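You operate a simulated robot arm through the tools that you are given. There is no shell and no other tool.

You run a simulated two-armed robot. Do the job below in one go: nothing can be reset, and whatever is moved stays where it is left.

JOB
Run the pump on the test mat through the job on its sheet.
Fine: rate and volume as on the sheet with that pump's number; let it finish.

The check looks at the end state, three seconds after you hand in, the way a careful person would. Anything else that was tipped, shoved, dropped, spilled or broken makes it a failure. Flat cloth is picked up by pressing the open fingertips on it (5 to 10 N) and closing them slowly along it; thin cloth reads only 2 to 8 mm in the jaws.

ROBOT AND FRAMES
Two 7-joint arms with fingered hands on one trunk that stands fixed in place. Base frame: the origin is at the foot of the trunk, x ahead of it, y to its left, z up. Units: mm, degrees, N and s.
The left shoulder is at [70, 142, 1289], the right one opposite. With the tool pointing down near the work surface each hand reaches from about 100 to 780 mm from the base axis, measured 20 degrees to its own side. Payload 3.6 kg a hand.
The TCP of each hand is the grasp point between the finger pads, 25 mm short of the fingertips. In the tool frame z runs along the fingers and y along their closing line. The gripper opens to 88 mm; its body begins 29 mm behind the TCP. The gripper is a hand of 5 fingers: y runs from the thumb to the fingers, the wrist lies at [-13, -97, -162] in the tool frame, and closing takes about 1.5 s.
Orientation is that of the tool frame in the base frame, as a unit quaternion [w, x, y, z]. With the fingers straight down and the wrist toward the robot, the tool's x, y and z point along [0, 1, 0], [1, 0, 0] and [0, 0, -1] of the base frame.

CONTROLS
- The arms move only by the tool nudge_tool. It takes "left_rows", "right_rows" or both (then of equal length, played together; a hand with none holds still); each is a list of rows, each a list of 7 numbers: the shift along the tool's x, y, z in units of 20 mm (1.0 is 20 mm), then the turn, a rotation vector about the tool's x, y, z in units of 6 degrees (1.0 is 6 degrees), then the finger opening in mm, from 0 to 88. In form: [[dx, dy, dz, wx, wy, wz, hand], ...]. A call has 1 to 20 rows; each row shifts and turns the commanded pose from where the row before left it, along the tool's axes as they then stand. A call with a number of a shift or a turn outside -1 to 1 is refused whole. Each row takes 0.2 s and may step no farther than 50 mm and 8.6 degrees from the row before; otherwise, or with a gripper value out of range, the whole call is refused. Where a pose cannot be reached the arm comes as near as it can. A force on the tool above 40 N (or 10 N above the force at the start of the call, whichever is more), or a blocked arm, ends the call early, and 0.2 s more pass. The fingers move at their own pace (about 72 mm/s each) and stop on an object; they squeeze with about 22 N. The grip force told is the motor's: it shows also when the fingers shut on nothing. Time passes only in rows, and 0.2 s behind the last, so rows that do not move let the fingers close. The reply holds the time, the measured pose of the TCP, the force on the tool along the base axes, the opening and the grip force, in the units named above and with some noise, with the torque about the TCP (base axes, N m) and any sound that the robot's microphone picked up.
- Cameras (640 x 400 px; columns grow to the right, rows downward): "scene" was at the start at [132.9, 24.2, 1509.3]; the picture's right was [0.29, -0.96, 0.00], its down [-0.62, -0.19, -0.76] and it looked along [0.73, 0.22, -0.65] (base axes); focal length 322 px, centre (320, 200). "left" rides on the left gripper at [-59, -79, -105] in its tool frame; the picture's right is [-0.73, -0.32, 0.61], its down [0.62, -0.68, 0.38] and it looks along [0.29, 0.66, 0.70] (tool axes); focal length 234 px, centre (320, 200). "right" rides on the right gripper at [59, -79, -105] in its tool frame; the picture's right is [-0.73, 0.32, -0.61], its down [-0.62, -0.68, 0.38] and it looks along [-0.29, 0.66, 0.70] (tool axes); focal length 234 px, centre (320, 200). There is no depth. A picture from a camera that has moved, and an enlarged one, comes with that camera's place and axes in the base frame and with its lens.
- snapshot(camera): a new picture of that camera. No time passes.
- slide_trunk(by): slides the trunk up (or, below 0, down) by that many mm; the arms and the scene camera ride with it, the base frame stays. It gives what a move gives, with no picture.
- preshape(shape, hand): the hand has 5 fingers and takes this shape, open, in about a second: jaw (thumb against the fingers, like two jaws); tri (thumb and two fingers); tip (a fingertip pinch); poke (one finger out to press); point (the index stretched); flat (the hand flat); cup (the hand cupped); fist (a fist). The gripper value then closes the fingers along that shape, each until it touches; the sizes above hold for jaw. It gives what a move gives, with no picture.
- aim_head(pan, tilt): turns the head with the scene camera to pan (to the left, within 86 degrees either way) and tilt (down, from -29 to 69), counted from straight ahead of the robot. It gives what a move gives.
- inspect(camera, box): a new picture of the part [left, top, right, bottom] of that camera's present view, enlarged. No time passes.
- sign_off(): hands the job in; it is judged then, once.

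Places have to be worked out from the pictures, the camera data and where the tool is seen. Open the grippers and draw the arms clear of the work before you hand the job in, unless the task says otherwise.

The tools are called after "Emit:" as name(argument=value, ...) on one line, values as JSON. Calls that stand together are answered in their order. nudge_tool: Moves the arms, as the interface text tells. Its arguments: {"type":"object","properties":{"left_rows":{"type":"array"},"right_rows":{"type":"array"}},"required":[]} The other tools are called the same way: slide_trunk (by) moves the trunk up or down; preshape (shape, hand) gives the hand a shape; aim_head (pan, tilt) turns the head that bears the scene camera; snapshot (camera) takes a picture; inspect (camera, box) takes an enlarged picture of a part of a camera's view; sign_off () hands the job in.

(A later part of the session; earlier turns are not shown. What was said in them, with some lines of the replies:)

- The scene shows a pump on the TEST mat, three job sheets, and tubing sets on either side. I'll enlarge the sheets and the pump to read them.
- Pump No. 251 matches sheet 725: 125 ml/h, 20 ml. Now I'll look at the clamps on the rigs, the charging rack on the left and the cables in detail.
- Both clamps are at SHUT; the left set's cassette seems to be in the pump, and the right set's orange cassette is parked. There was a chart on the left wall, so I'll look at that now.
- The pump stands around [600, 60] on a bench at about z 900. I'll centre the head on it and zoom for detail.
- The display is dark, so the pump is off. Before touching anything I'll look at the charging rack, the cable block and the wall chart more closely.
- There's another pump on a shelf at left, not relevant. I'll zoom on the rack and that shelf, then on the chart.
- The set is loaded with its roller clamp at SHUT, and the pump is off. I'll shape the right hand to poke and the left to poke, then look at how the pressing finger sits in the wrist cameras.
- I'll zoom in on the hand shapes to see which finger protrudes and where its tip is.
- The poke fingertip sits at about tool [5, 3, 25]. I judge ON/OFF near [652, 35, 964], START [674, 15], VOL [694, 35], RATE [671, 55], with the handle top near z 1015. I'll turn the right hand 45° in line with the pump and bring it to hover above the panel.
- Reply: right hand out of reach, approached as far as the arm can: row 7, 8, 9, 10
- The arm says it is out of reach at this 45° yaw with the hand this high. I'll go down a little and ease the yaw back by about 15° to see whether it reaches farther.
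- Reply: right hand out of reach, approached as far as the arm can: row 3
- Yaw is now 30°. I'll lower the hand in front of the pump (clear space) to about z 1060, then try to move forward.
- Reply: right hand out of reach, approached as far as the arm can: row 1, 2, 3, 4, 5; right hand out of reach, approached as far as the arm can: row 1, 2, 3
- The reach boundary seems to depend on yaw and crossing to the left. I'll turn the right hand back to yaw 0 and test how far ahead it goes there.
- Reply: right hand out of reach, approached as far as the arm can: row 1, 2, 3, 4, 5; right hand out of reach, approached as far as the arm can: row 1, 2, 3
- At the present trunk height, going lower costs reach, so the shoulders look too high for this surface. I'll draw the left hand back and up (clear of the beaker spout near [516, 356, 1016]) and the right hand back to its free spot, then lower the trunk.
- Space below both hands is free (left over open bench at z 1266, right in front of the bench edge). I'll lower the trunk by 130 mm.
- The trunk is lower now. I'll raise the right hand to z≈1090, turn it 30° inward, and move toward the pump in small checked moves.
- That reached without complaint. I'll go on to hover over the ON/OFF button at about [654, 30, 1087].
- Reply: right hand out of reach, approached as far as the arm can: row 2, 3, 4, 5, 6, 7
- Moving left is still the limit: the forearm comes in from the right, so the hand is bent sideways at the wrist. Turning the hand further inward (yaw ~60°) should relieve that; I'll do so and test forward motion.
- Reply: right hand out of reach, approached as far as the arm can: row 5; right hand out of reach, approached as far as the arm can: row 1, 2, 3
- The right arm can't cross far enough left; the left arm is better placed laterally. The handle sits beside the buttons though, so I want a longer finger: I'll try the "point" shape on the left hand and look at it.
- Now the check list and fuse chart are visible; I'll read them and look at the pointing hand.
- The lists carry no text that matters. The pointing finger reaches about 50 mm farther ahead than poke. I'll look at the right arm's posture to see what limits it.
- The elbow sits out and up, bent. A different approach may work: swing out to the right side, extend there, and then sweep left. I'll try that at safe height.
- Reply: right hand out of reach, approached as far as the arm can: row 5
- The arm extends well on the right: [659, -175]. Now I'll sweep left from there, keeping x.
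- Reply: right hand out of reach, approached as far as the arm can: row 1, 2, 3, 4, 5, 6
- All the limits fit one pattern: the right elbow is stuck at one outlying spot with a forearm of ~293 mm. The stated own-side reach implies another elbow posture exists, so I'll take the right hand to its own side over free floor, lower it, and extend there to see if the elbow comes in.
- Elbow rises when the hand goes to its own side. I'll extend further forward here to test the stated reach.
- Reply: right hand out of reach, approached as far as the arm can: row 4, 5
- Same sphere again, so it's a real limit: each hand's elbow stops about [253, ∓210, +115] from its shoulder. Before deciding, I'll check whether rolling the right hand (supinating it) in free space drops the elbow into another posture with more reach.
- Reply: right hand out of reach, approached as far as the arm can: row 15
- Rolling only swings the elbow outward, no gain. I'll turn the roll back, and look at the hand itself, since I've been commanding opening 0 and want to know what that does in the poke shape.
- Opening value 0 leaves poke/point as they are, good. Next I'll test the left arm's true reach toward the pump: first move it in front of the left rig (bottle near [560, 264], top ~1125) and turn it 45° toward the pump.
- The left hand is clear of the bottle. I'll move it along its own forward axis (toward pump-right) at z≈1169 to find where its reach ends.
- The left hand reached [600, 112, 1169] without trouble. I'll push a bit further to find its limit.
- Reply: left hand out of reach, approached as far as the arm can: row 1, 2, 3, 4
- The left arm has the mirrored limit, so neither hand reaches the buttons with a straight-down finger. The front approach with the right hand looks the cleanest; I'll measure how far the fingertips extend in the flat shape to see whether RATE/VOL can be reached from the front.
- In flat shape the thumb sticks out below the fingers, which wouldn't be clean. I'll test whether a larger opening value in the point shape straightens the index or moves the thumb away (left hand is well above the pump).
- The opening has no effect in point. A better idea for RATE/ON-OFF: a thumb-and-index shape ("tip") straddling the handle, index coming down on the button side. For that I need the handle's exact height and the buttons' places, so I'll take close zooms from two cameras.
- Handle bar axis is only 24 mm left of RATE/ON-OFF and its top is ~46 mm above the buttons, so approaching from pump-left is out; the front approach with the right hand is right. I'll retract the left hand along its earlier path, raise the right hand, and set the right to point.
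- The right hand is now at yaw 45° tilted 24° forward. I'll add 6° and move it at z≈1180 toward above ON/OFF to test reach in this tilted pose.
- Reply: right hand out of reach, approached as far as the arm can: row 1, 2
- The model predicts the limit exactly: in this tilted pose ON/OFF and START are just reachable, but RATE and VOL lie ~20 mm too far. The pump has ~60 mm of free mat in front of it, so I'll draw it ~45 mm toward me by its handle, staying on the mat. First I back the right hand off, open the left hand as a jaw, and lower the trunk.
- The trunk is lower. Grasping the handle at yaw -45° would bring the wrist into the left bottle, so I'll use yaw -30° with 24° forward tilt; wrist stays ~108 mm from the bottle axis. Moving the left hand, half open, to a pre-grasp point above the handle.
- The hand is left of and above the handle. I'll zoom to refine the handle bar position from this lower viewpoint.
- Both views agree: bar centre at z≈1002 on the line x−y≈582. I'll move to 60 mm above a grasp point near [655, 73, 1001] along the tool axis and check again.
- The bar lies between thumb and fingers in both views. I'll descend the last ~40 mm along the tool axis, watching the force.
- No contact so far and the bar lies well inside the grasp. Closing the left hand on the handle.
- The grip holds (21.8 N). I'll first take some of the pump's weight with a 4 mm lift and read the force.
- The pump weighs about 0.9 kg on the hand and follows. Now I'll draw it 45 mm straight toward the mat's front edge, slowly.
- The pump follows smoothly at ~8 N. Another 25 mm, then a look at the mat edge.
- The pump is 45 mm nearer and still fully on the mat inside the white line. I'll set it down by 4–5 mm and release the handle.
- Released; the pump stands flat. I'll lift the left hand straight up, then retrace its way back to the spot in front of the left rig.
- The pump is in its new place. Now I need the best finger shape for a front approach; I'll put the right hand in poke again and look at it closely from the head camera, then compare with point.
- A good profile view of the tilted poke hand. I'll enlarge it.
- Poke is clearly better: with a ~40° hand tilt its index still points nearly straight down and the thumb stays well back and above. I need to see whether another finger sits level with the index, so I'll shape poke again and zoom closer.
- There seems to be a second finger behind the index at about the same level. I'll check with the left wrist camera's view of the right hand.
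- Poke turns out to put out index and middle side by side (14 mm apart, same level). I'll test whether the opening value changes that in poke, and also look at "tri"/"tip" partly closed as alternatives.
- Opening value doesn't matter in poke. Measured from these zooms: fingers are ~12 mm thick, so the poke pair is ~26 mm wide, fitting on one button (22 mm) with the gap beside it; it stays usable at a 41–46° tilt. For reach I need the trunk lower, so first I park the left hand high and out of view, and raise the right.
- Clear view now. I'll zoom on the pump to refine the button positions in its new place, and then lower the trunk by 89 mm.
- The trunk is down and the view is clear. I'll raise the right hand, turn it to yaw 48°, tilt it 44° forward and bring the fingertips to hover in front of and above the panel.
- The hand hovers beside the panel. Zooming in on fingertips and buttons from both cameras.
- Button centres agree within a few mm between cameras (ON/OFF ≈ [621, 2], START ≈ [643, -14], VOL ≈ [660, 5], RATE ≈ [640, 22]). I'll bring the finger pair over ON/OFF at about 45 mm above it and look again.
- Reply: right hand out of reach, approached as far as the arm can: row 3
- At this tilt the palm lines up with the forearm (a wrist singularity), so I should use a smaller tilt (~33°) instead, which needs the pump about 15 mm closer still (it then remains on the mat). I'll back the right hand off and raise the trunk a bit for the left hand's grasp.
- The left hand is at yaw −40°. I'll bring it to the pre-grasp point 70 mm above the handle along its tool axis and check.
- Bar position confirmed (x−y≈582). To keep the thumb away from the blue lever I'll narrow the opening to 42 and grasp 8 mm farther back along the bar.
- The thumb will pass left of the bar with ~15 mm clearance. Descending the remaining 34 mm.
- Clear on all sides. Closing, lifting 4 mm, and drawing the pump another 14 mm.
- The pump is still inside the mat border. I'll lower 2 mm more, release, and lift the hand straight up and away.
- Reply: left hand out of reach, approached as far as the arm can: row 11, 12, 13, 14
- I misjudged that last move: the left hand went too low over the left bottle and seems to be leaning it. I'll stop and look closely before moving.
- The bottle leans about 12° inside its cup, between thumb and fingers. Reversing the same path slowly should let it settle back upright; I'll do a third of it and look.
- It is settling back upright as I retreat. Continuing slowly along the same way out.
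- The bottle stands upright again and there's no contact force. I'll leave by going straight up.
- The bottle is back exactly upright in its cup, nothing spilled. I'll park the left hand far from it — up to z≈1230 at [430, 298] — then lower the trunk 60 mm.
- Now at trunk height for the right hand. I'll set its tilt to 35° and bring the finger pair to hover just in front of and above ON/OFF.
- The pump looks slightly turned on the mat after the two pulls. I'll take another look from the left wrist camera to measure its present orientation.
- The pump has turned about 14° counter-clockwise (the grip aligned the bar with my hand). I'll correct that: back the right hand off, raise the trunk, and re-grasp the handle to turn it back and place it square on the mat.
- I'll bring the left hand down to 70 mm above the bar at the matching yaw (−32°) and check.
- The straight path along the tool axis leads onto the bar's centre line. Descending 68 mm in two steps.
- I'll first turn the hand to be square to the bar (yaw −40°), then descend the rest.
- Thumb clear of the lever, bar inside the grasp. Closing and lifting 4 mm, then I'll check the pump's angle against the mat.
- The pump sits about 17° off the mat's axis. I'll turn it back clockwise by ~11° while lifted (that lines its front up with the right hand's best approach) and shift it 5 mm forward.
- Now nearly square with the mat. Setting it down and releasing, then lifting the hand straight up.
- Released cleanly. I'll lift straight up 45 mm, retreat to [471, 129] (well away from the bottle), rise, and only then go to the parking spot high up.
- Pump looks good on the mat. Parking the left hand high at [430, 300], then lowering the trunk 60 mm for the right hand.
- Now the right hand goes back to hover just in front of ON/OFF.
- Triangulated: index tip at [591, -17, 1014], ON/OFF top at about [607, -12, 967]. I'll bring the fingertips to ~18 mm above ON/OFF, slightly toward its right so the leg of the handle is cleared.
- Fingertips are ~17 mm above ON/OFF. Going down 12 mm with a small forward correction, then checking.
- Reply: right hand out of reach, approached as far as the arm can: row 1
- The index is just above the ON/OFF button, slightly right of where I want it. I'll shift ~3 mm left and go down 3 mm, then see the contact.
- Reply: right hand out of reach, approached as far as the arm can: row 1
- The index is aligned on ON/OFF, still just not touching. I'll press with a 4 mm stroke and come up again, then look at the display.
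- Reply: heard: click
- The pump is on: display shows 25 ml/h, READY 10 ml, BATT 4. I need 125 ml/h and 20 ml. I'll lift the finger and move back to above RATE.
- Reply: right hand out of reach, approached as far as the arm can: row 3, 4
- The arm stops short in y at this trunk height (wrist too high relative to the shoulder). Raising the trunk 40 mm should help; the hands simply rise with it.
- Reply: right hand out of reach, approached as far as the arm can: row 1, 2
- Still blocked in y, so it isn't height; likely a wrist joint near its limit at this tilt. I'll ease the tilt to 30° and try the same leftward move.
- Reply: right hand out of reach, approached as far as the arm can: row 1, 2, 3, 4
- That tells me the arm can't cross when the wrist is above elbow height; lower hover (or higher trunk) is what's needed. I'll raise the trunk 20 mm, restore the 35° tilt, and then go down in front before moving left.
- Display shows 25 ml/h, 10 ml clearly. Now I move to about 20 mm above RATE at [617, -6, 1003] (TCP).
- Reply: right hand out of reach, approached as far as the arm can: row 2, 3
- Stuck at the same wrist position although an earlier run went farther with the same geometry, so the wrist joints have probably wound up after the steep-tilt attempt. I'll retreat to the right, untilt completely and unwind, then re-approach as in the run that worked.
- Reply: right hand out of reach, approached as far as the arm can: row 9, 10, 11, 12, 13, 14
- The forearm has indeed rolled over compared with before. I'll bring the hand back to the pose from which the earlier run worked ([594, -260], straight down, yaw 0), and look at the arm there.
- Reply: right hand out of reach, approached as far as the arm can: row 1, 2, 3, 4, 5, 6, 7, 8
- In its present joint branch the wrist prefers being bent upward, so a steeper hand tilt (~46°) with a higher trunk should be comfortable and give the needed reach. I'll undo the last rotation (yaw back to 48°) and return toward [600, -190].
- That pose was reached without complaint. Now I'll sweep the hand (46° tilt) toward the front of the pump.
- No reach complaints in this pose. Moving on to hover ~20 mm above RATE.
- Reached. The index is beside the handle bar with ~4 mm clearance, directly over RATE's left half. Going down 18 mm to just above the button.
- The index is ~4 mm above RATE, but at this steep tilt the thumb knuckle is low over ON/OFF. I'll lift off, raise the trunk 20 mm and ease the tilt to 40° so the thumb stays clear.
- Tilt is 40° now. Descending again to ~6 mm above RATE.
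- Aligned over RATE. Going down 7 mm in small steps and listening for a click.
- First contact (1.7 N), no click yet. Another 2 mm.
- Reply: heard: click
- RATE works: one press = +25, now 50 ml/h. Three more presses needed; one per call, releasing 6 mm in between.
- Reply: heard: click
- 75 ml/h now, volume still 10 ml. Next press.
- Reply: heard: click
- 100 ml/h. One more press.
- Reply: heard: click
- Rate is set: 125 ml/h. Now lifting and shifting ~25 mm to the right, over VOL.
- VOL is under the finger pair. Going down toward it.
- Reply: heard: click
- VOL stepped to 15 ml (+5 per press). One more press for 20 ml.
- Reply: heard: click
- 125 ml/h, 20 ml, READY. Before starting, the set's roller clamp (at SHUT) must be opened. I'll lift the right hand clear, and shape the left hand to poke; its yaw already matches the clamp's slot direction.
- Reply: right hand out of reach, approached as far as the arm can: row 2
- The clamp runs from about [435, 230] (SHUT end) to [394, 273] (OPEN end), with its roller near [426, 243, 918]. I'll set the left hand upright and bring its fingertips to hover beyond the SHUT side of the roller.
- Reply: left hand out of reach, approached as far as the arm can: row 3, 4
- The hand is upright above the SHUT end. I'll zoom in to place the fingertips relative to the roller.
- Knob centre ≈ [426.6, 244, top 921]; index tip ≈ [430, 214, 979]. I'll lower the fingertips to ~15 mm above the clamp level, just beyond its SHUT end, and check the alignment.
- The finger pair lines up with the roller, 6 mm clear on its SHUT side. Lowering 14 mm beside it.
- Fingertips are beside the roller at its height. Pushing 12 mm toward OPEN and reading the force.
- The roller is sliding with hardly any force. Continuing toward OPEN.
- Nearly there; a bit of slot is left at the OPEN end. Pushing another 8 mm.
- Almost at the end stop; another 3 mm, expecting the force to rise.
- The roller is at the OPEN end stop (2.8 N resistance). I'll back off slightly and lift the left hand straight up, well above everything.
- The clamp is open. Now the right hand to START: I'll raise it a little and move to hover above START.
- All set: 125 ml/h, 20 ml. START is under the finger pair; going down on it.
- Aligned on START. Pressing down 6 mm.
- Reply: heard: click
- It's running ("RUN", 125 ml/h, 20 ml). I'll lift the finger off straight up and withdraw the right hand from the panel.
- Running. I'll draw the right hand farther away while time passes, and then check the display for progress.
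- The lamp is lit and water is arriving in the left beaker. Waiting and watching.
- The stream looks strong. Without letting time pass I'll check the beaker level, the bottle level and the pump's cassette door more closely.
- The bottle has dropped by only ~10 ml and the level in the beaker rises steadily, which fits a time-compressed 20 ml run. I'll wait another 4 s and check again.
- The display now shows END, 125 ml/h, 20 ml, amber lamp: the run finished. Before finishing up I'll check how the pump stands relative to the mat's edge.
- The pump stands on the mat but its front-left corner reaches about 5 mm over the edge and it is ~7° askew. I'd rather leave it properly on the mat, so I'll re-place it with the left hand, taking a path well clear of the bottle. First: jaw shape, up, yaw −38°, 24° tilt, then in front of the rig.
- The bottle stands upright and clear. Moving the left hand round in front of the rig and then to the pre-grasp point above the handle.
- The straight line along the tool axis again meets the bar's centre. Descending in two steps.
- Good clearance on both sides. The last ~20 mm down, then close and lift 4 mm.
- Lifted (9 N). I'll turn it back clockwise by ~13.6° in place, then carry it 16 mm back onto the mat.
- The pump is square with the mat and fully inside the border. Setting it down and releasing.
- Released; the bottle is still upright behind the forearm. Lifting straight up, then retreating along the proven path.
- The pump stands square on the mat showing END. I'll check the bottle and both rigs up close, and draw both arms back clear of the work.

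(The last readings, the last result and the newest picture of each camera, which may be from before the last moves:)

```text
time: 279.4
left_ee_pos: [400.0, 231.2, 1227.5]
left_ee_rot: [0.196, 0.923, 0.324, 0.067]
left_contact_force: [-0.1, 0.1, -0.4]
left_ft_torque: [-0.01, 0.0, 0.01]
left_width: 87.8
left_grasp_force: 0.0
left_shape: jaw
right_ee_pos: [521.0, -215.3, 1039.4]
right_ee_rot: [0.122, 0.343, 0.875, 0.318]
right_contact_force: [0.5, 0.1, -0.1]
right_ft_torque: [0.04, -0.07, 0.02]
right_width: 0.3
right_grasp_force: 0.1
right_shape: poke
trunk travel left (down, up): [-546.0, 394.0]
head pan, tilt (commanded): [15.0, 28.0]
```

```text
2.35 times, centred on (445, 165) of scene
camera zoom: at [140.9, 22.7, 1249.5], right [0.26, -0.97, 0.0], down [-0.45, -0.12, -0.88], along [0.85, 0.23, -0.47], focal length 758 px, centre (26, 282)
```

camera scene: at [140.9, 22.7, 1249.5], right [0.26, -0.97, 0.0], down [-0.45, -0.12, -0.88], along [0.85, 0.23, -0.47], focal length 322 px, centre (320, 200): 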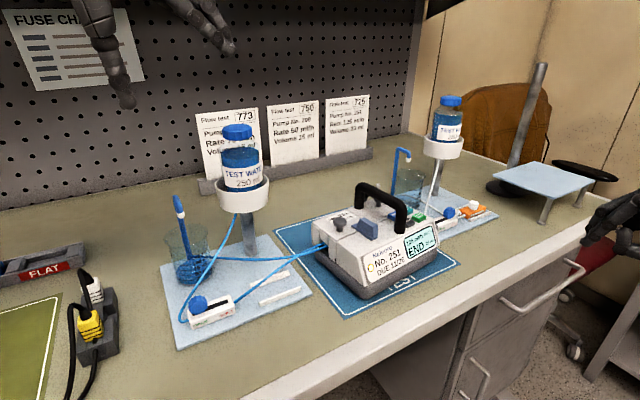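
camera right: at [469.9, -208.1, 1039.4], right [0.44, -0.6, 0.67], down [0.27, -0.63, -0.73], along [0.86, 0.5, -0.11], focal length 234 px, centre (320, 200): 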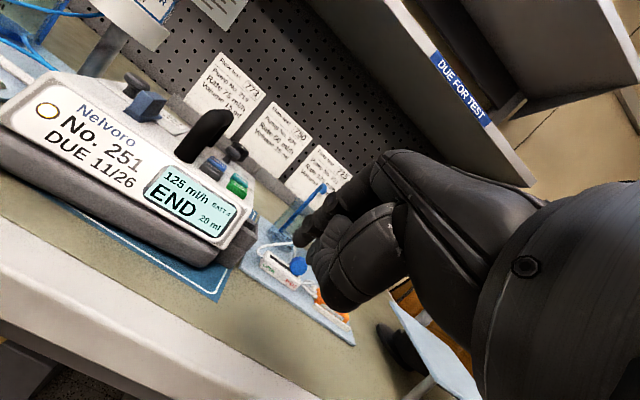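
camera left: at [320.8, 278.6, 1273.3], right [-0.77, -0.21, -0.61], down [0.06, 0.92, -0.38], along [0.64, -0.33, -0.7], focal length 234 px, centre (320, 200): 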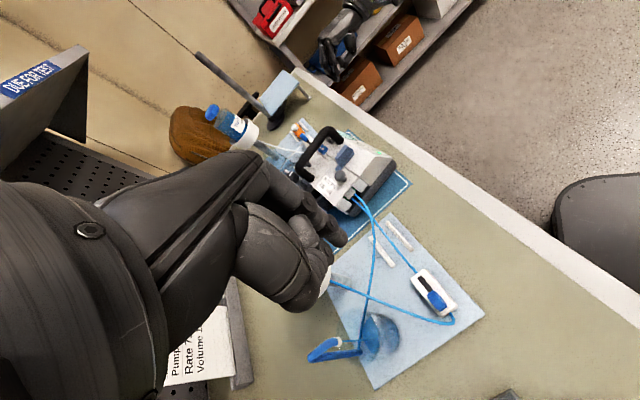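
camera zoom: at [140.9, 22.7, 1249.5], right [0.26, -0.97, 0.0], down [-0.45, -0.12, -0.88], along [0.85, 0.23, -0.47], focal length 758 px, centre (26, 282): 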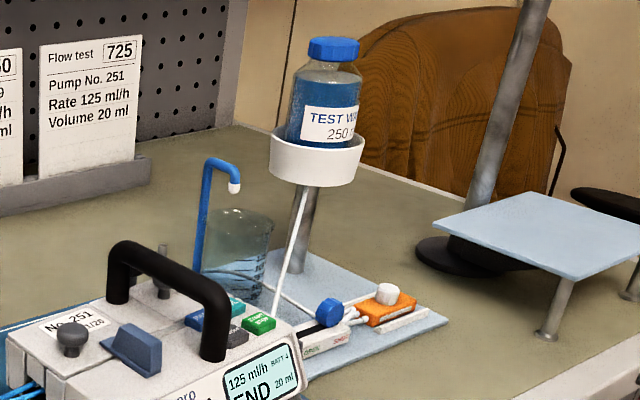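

Both bottles stand upright in their cups, the second set is untouched, and the display still shows END at 125 ml/h / 20 ml. I'll open the right hand too and take a last look at the left part of the bench.

Emit:
preshape(hand="right", shape="jaw")

Emit:
aim_head(pan=50, tilt=35)

Emit:
snapshot(camera="scene")

Emit:
aim_head(pan=8, tilt=30)

Emit:
snapshot(camera="scene")

Emit:
inspect(camera="scene", box=[270, 130, 430, 290])

```text
time: 280.3
left_ee_pos: [400.0, 231.2, 1229.0]
left_ee_rot: [0.196, 0.923, 0.323, 0.068]
left_contact_force: [-0.5, -1.5, -0.2]
left_ft_torque: [-0.01, -0.05, -0.03]
left_width: 87.6
left_grasp_force: 0.1
left_shape: jaw
right_ee_pos: [521.1, -215.7, 1038.5]
right_ee_rot: [0.123, 0.344, 0.875, 0.317]
right_contact_force: [0.1, -0.6, 0.7]
right_ft_torque: [-0.03, -0.02, -0.02]
right_width: 88.0
right_grasp_force: 0.2
right_shape: jaw
trunk travel left (down, up): [-546.0, 394.0]
head pan, tilt (commanded): [15.0, 28.0]
```

```text
time: 281.3
left_ee_pos: [398.3, 230.9, 1228.9]
left_ee_rot: [0.196, 0.923, 0.323, 0.068]
left_contact_force: [0.0, 0.3, -0.3]
left_ft_torque: [0.01, -0.02, 0.03]
left_width: 87.6
left_grasp_force: 0.1
left_shape: jaw
right_ee_pos: [521.9, -215.3, 1039.7]
right_ee_rot: [0.124, 0.343, 0.875, 0.318]
right_contact_force: [-0.3, -0.2, 0.7]
right_ft_torque: [0.0, -0.01, 0.04]
right_width: 88.0
right_grasp_force: 0.0
right_shape: jaw
trunk travel left (down, up): [-546.0, 394.0]
head pan, tilt (commanded): [50.0, 35.0]
```

```text
taken
camera scene: at [108.6, 66.7, 1238.7], right [0.77, -0.64, 0.0], down [-0.37, -0.44, -0.82], along [0.53, 0.63, -0.57], focal length 322 px, centre (320, 200)
```

scene: 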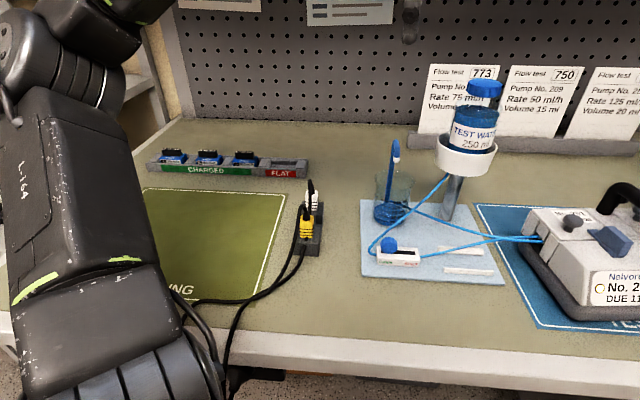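

```text
time: 282.4
left_ee_pos: [399.1, 230.7, 1229.6]
left_ee_rot: [0.196, 0.923, 0.323, 0.069]
left_contact_force: [0.2, 0.5, -0.6]
left_ft_torque: [0.02, 0.02, -0.01]
left_width: 87.7
left_grasp_force: 0.0
left_shape: jaw
right_ee_pos: [521.8, -215.5, 1039.9]
right_ee_rot: [0.124, 0.343, 0.875, 0.317]
right_contact_force: [-0.7, -0.9, 0.0]
right_ft_torque: [0.03, 0.0, 0.01]
right_width: 88.1
right_grasp_force: 0.1
right_shape: jaw
trunk travel left (down, up): [-546.0, 394.0]
head pan, tilt (commanded): [8.0, 30.0]
```

```text
taken
camera scene: at [141.5, 12.0, 1246.5], right [0.14, -0.99, 0.0], down [-0.5, -0.07, -0.87], along [0.86, 0.12, -0.5], focal length 322 px, centre (320, 200)
```

scene: 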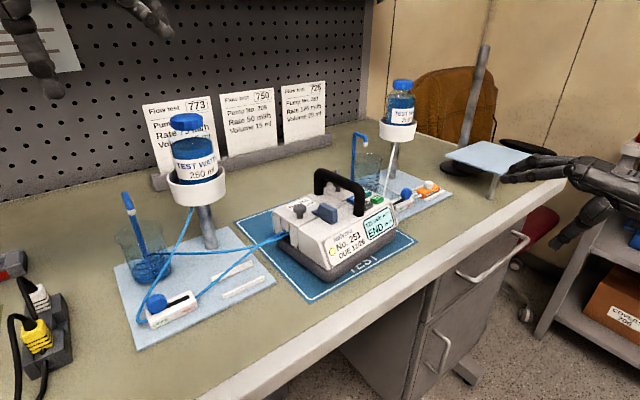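

```text
2.50 times, centred on (350, 210) of scene
camera zoom: at [141.5, 12.0, 1246.5], right [0.14, -0.99, 0.0], down [-0.5, -0.07, -0.87], along [0.86, 0.12, -0.5], focal length 806 px, centre (245, 175)
```

zoom: 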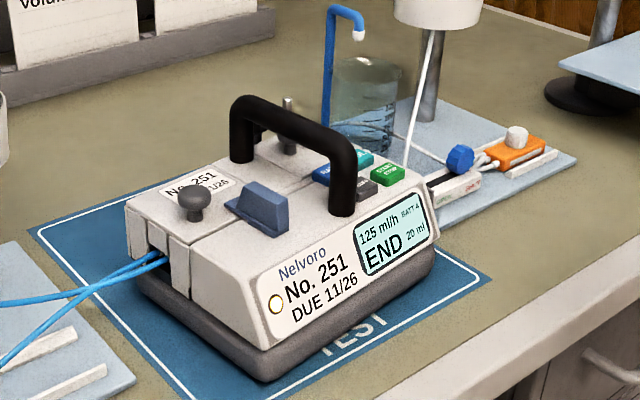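

Everything looks in order; I just want to verify that the left bottle stands as straight as the right one, comparing both with perspective.

Emit:
aim_head(pan=22, tilt=12)

Emit:
snapshot(camera="scene")

Emit:
inspect(camera="scene", box=[190, 170, 350, 330])

Emit:
snapshot(camera="left")

```text
time: 283.2
left_ee_pos: [399.1, 232.2, 1229.1]
left_ee_rot: [0.196, 0.923, 0.323, 0.069]
left_contact_force: [-0.2, 0.9, -0.4]
left_ft_torque: [-0.03, -0.01, 0.01]
left_width: 87.9
left_grasp_force: 0.1
left_shape: jaw
right_ee_pos: [521.7, -215.6, 1039.8]
right_ee_rot: [0.123, 0.344, 0.875, 0.317]
right_contact_force: [-0.5, -0.4, -0.5]
right_ft_torque: [-0.01, -0.01, 0.02]
right_width: 87.9
right_grasp_force: 0.0
right_shape: jaw
trunk travel left (down, up): [-546.0, 394.0]
head pan, tilt (commanded): [22.0, 12.0]
```

```text
taken
camera scene: at [138.4, 34.1, 1275.5], right [0.37, -0.93, 0.0], down [-0.19, -0.08, -0.98], along [0.91, 0.37, -0.21], focal length 322 px, centre (320, 200)
```

scene: 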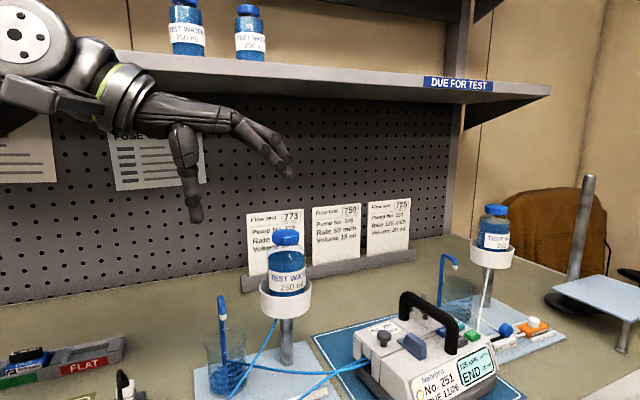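

```text
2.50 times, centred on (270, 250) of scene
camera zoom: at [138.4, 34.1, 1275.5], right [0.37, -0.93, 0.0], down [-0.19, -0.08, -0.98], along [0.91, 0.37, -0.21], focal length 806 px, centre (445, 75)
```

zoom: 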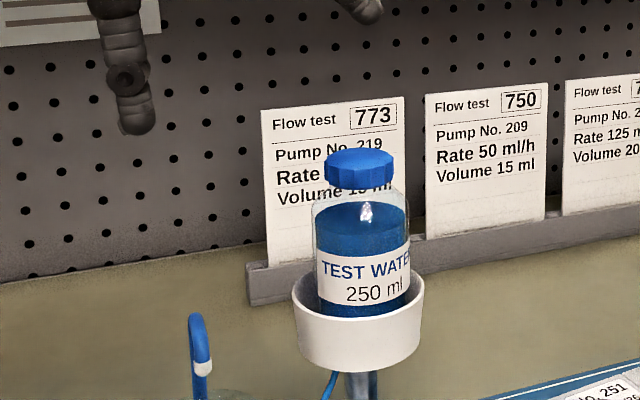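

```text
taken
camera left: at [281.9, 283.3, 1292.4], right [-0.6, -0.42, -0.69], down [0.2, 0.75, -0.63], along [0.78, -0.51, -0.37], focal length 234 px, centre (320, 200)
```

left: 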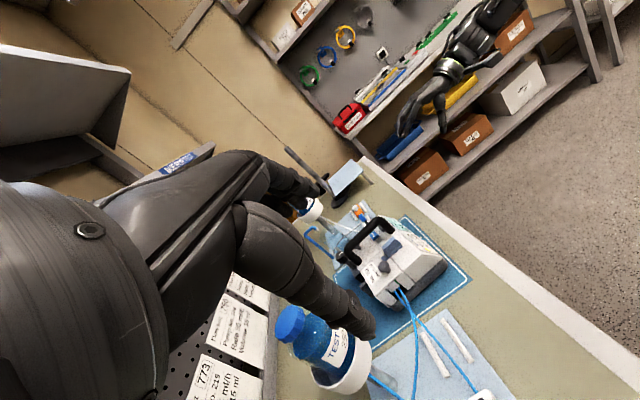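

The bottle stands straight in its cup. The run has finished (END, 125 ml/h, 20 ml), the pump is on the mat, both hands are open and clear. Handing in.

Emit:
sign_off()

```text
The job is handed in.
```

The pump on the test mat, No. 251, has run its job to the end: 125 ml/h and 20 ml, as on its sheet (Flow test 725). The display shows END and the job is handed in.

- **Setup:** I switched the pump on, stepped rate and volume to the sheet values, opened the roller clamp on its tubing set and pressed START. The clamp is still open and the pump is still on.
- **Pump moved:** The rate and volume buttons were out of reach where the pump stood. I drew it toward me by its handle, and it now stands about 5 cm nearer the front of the mat, square and inside the white border.
- **Bottle nudged:** While drawing the left hand back, I leaned the left test-water bottle about 12° in its cup. I backed off slowly, it settled upright again, and I saw no spill.

Both hands are open and clear of the work, and the right-hand tubing set and the batteries were not touched.
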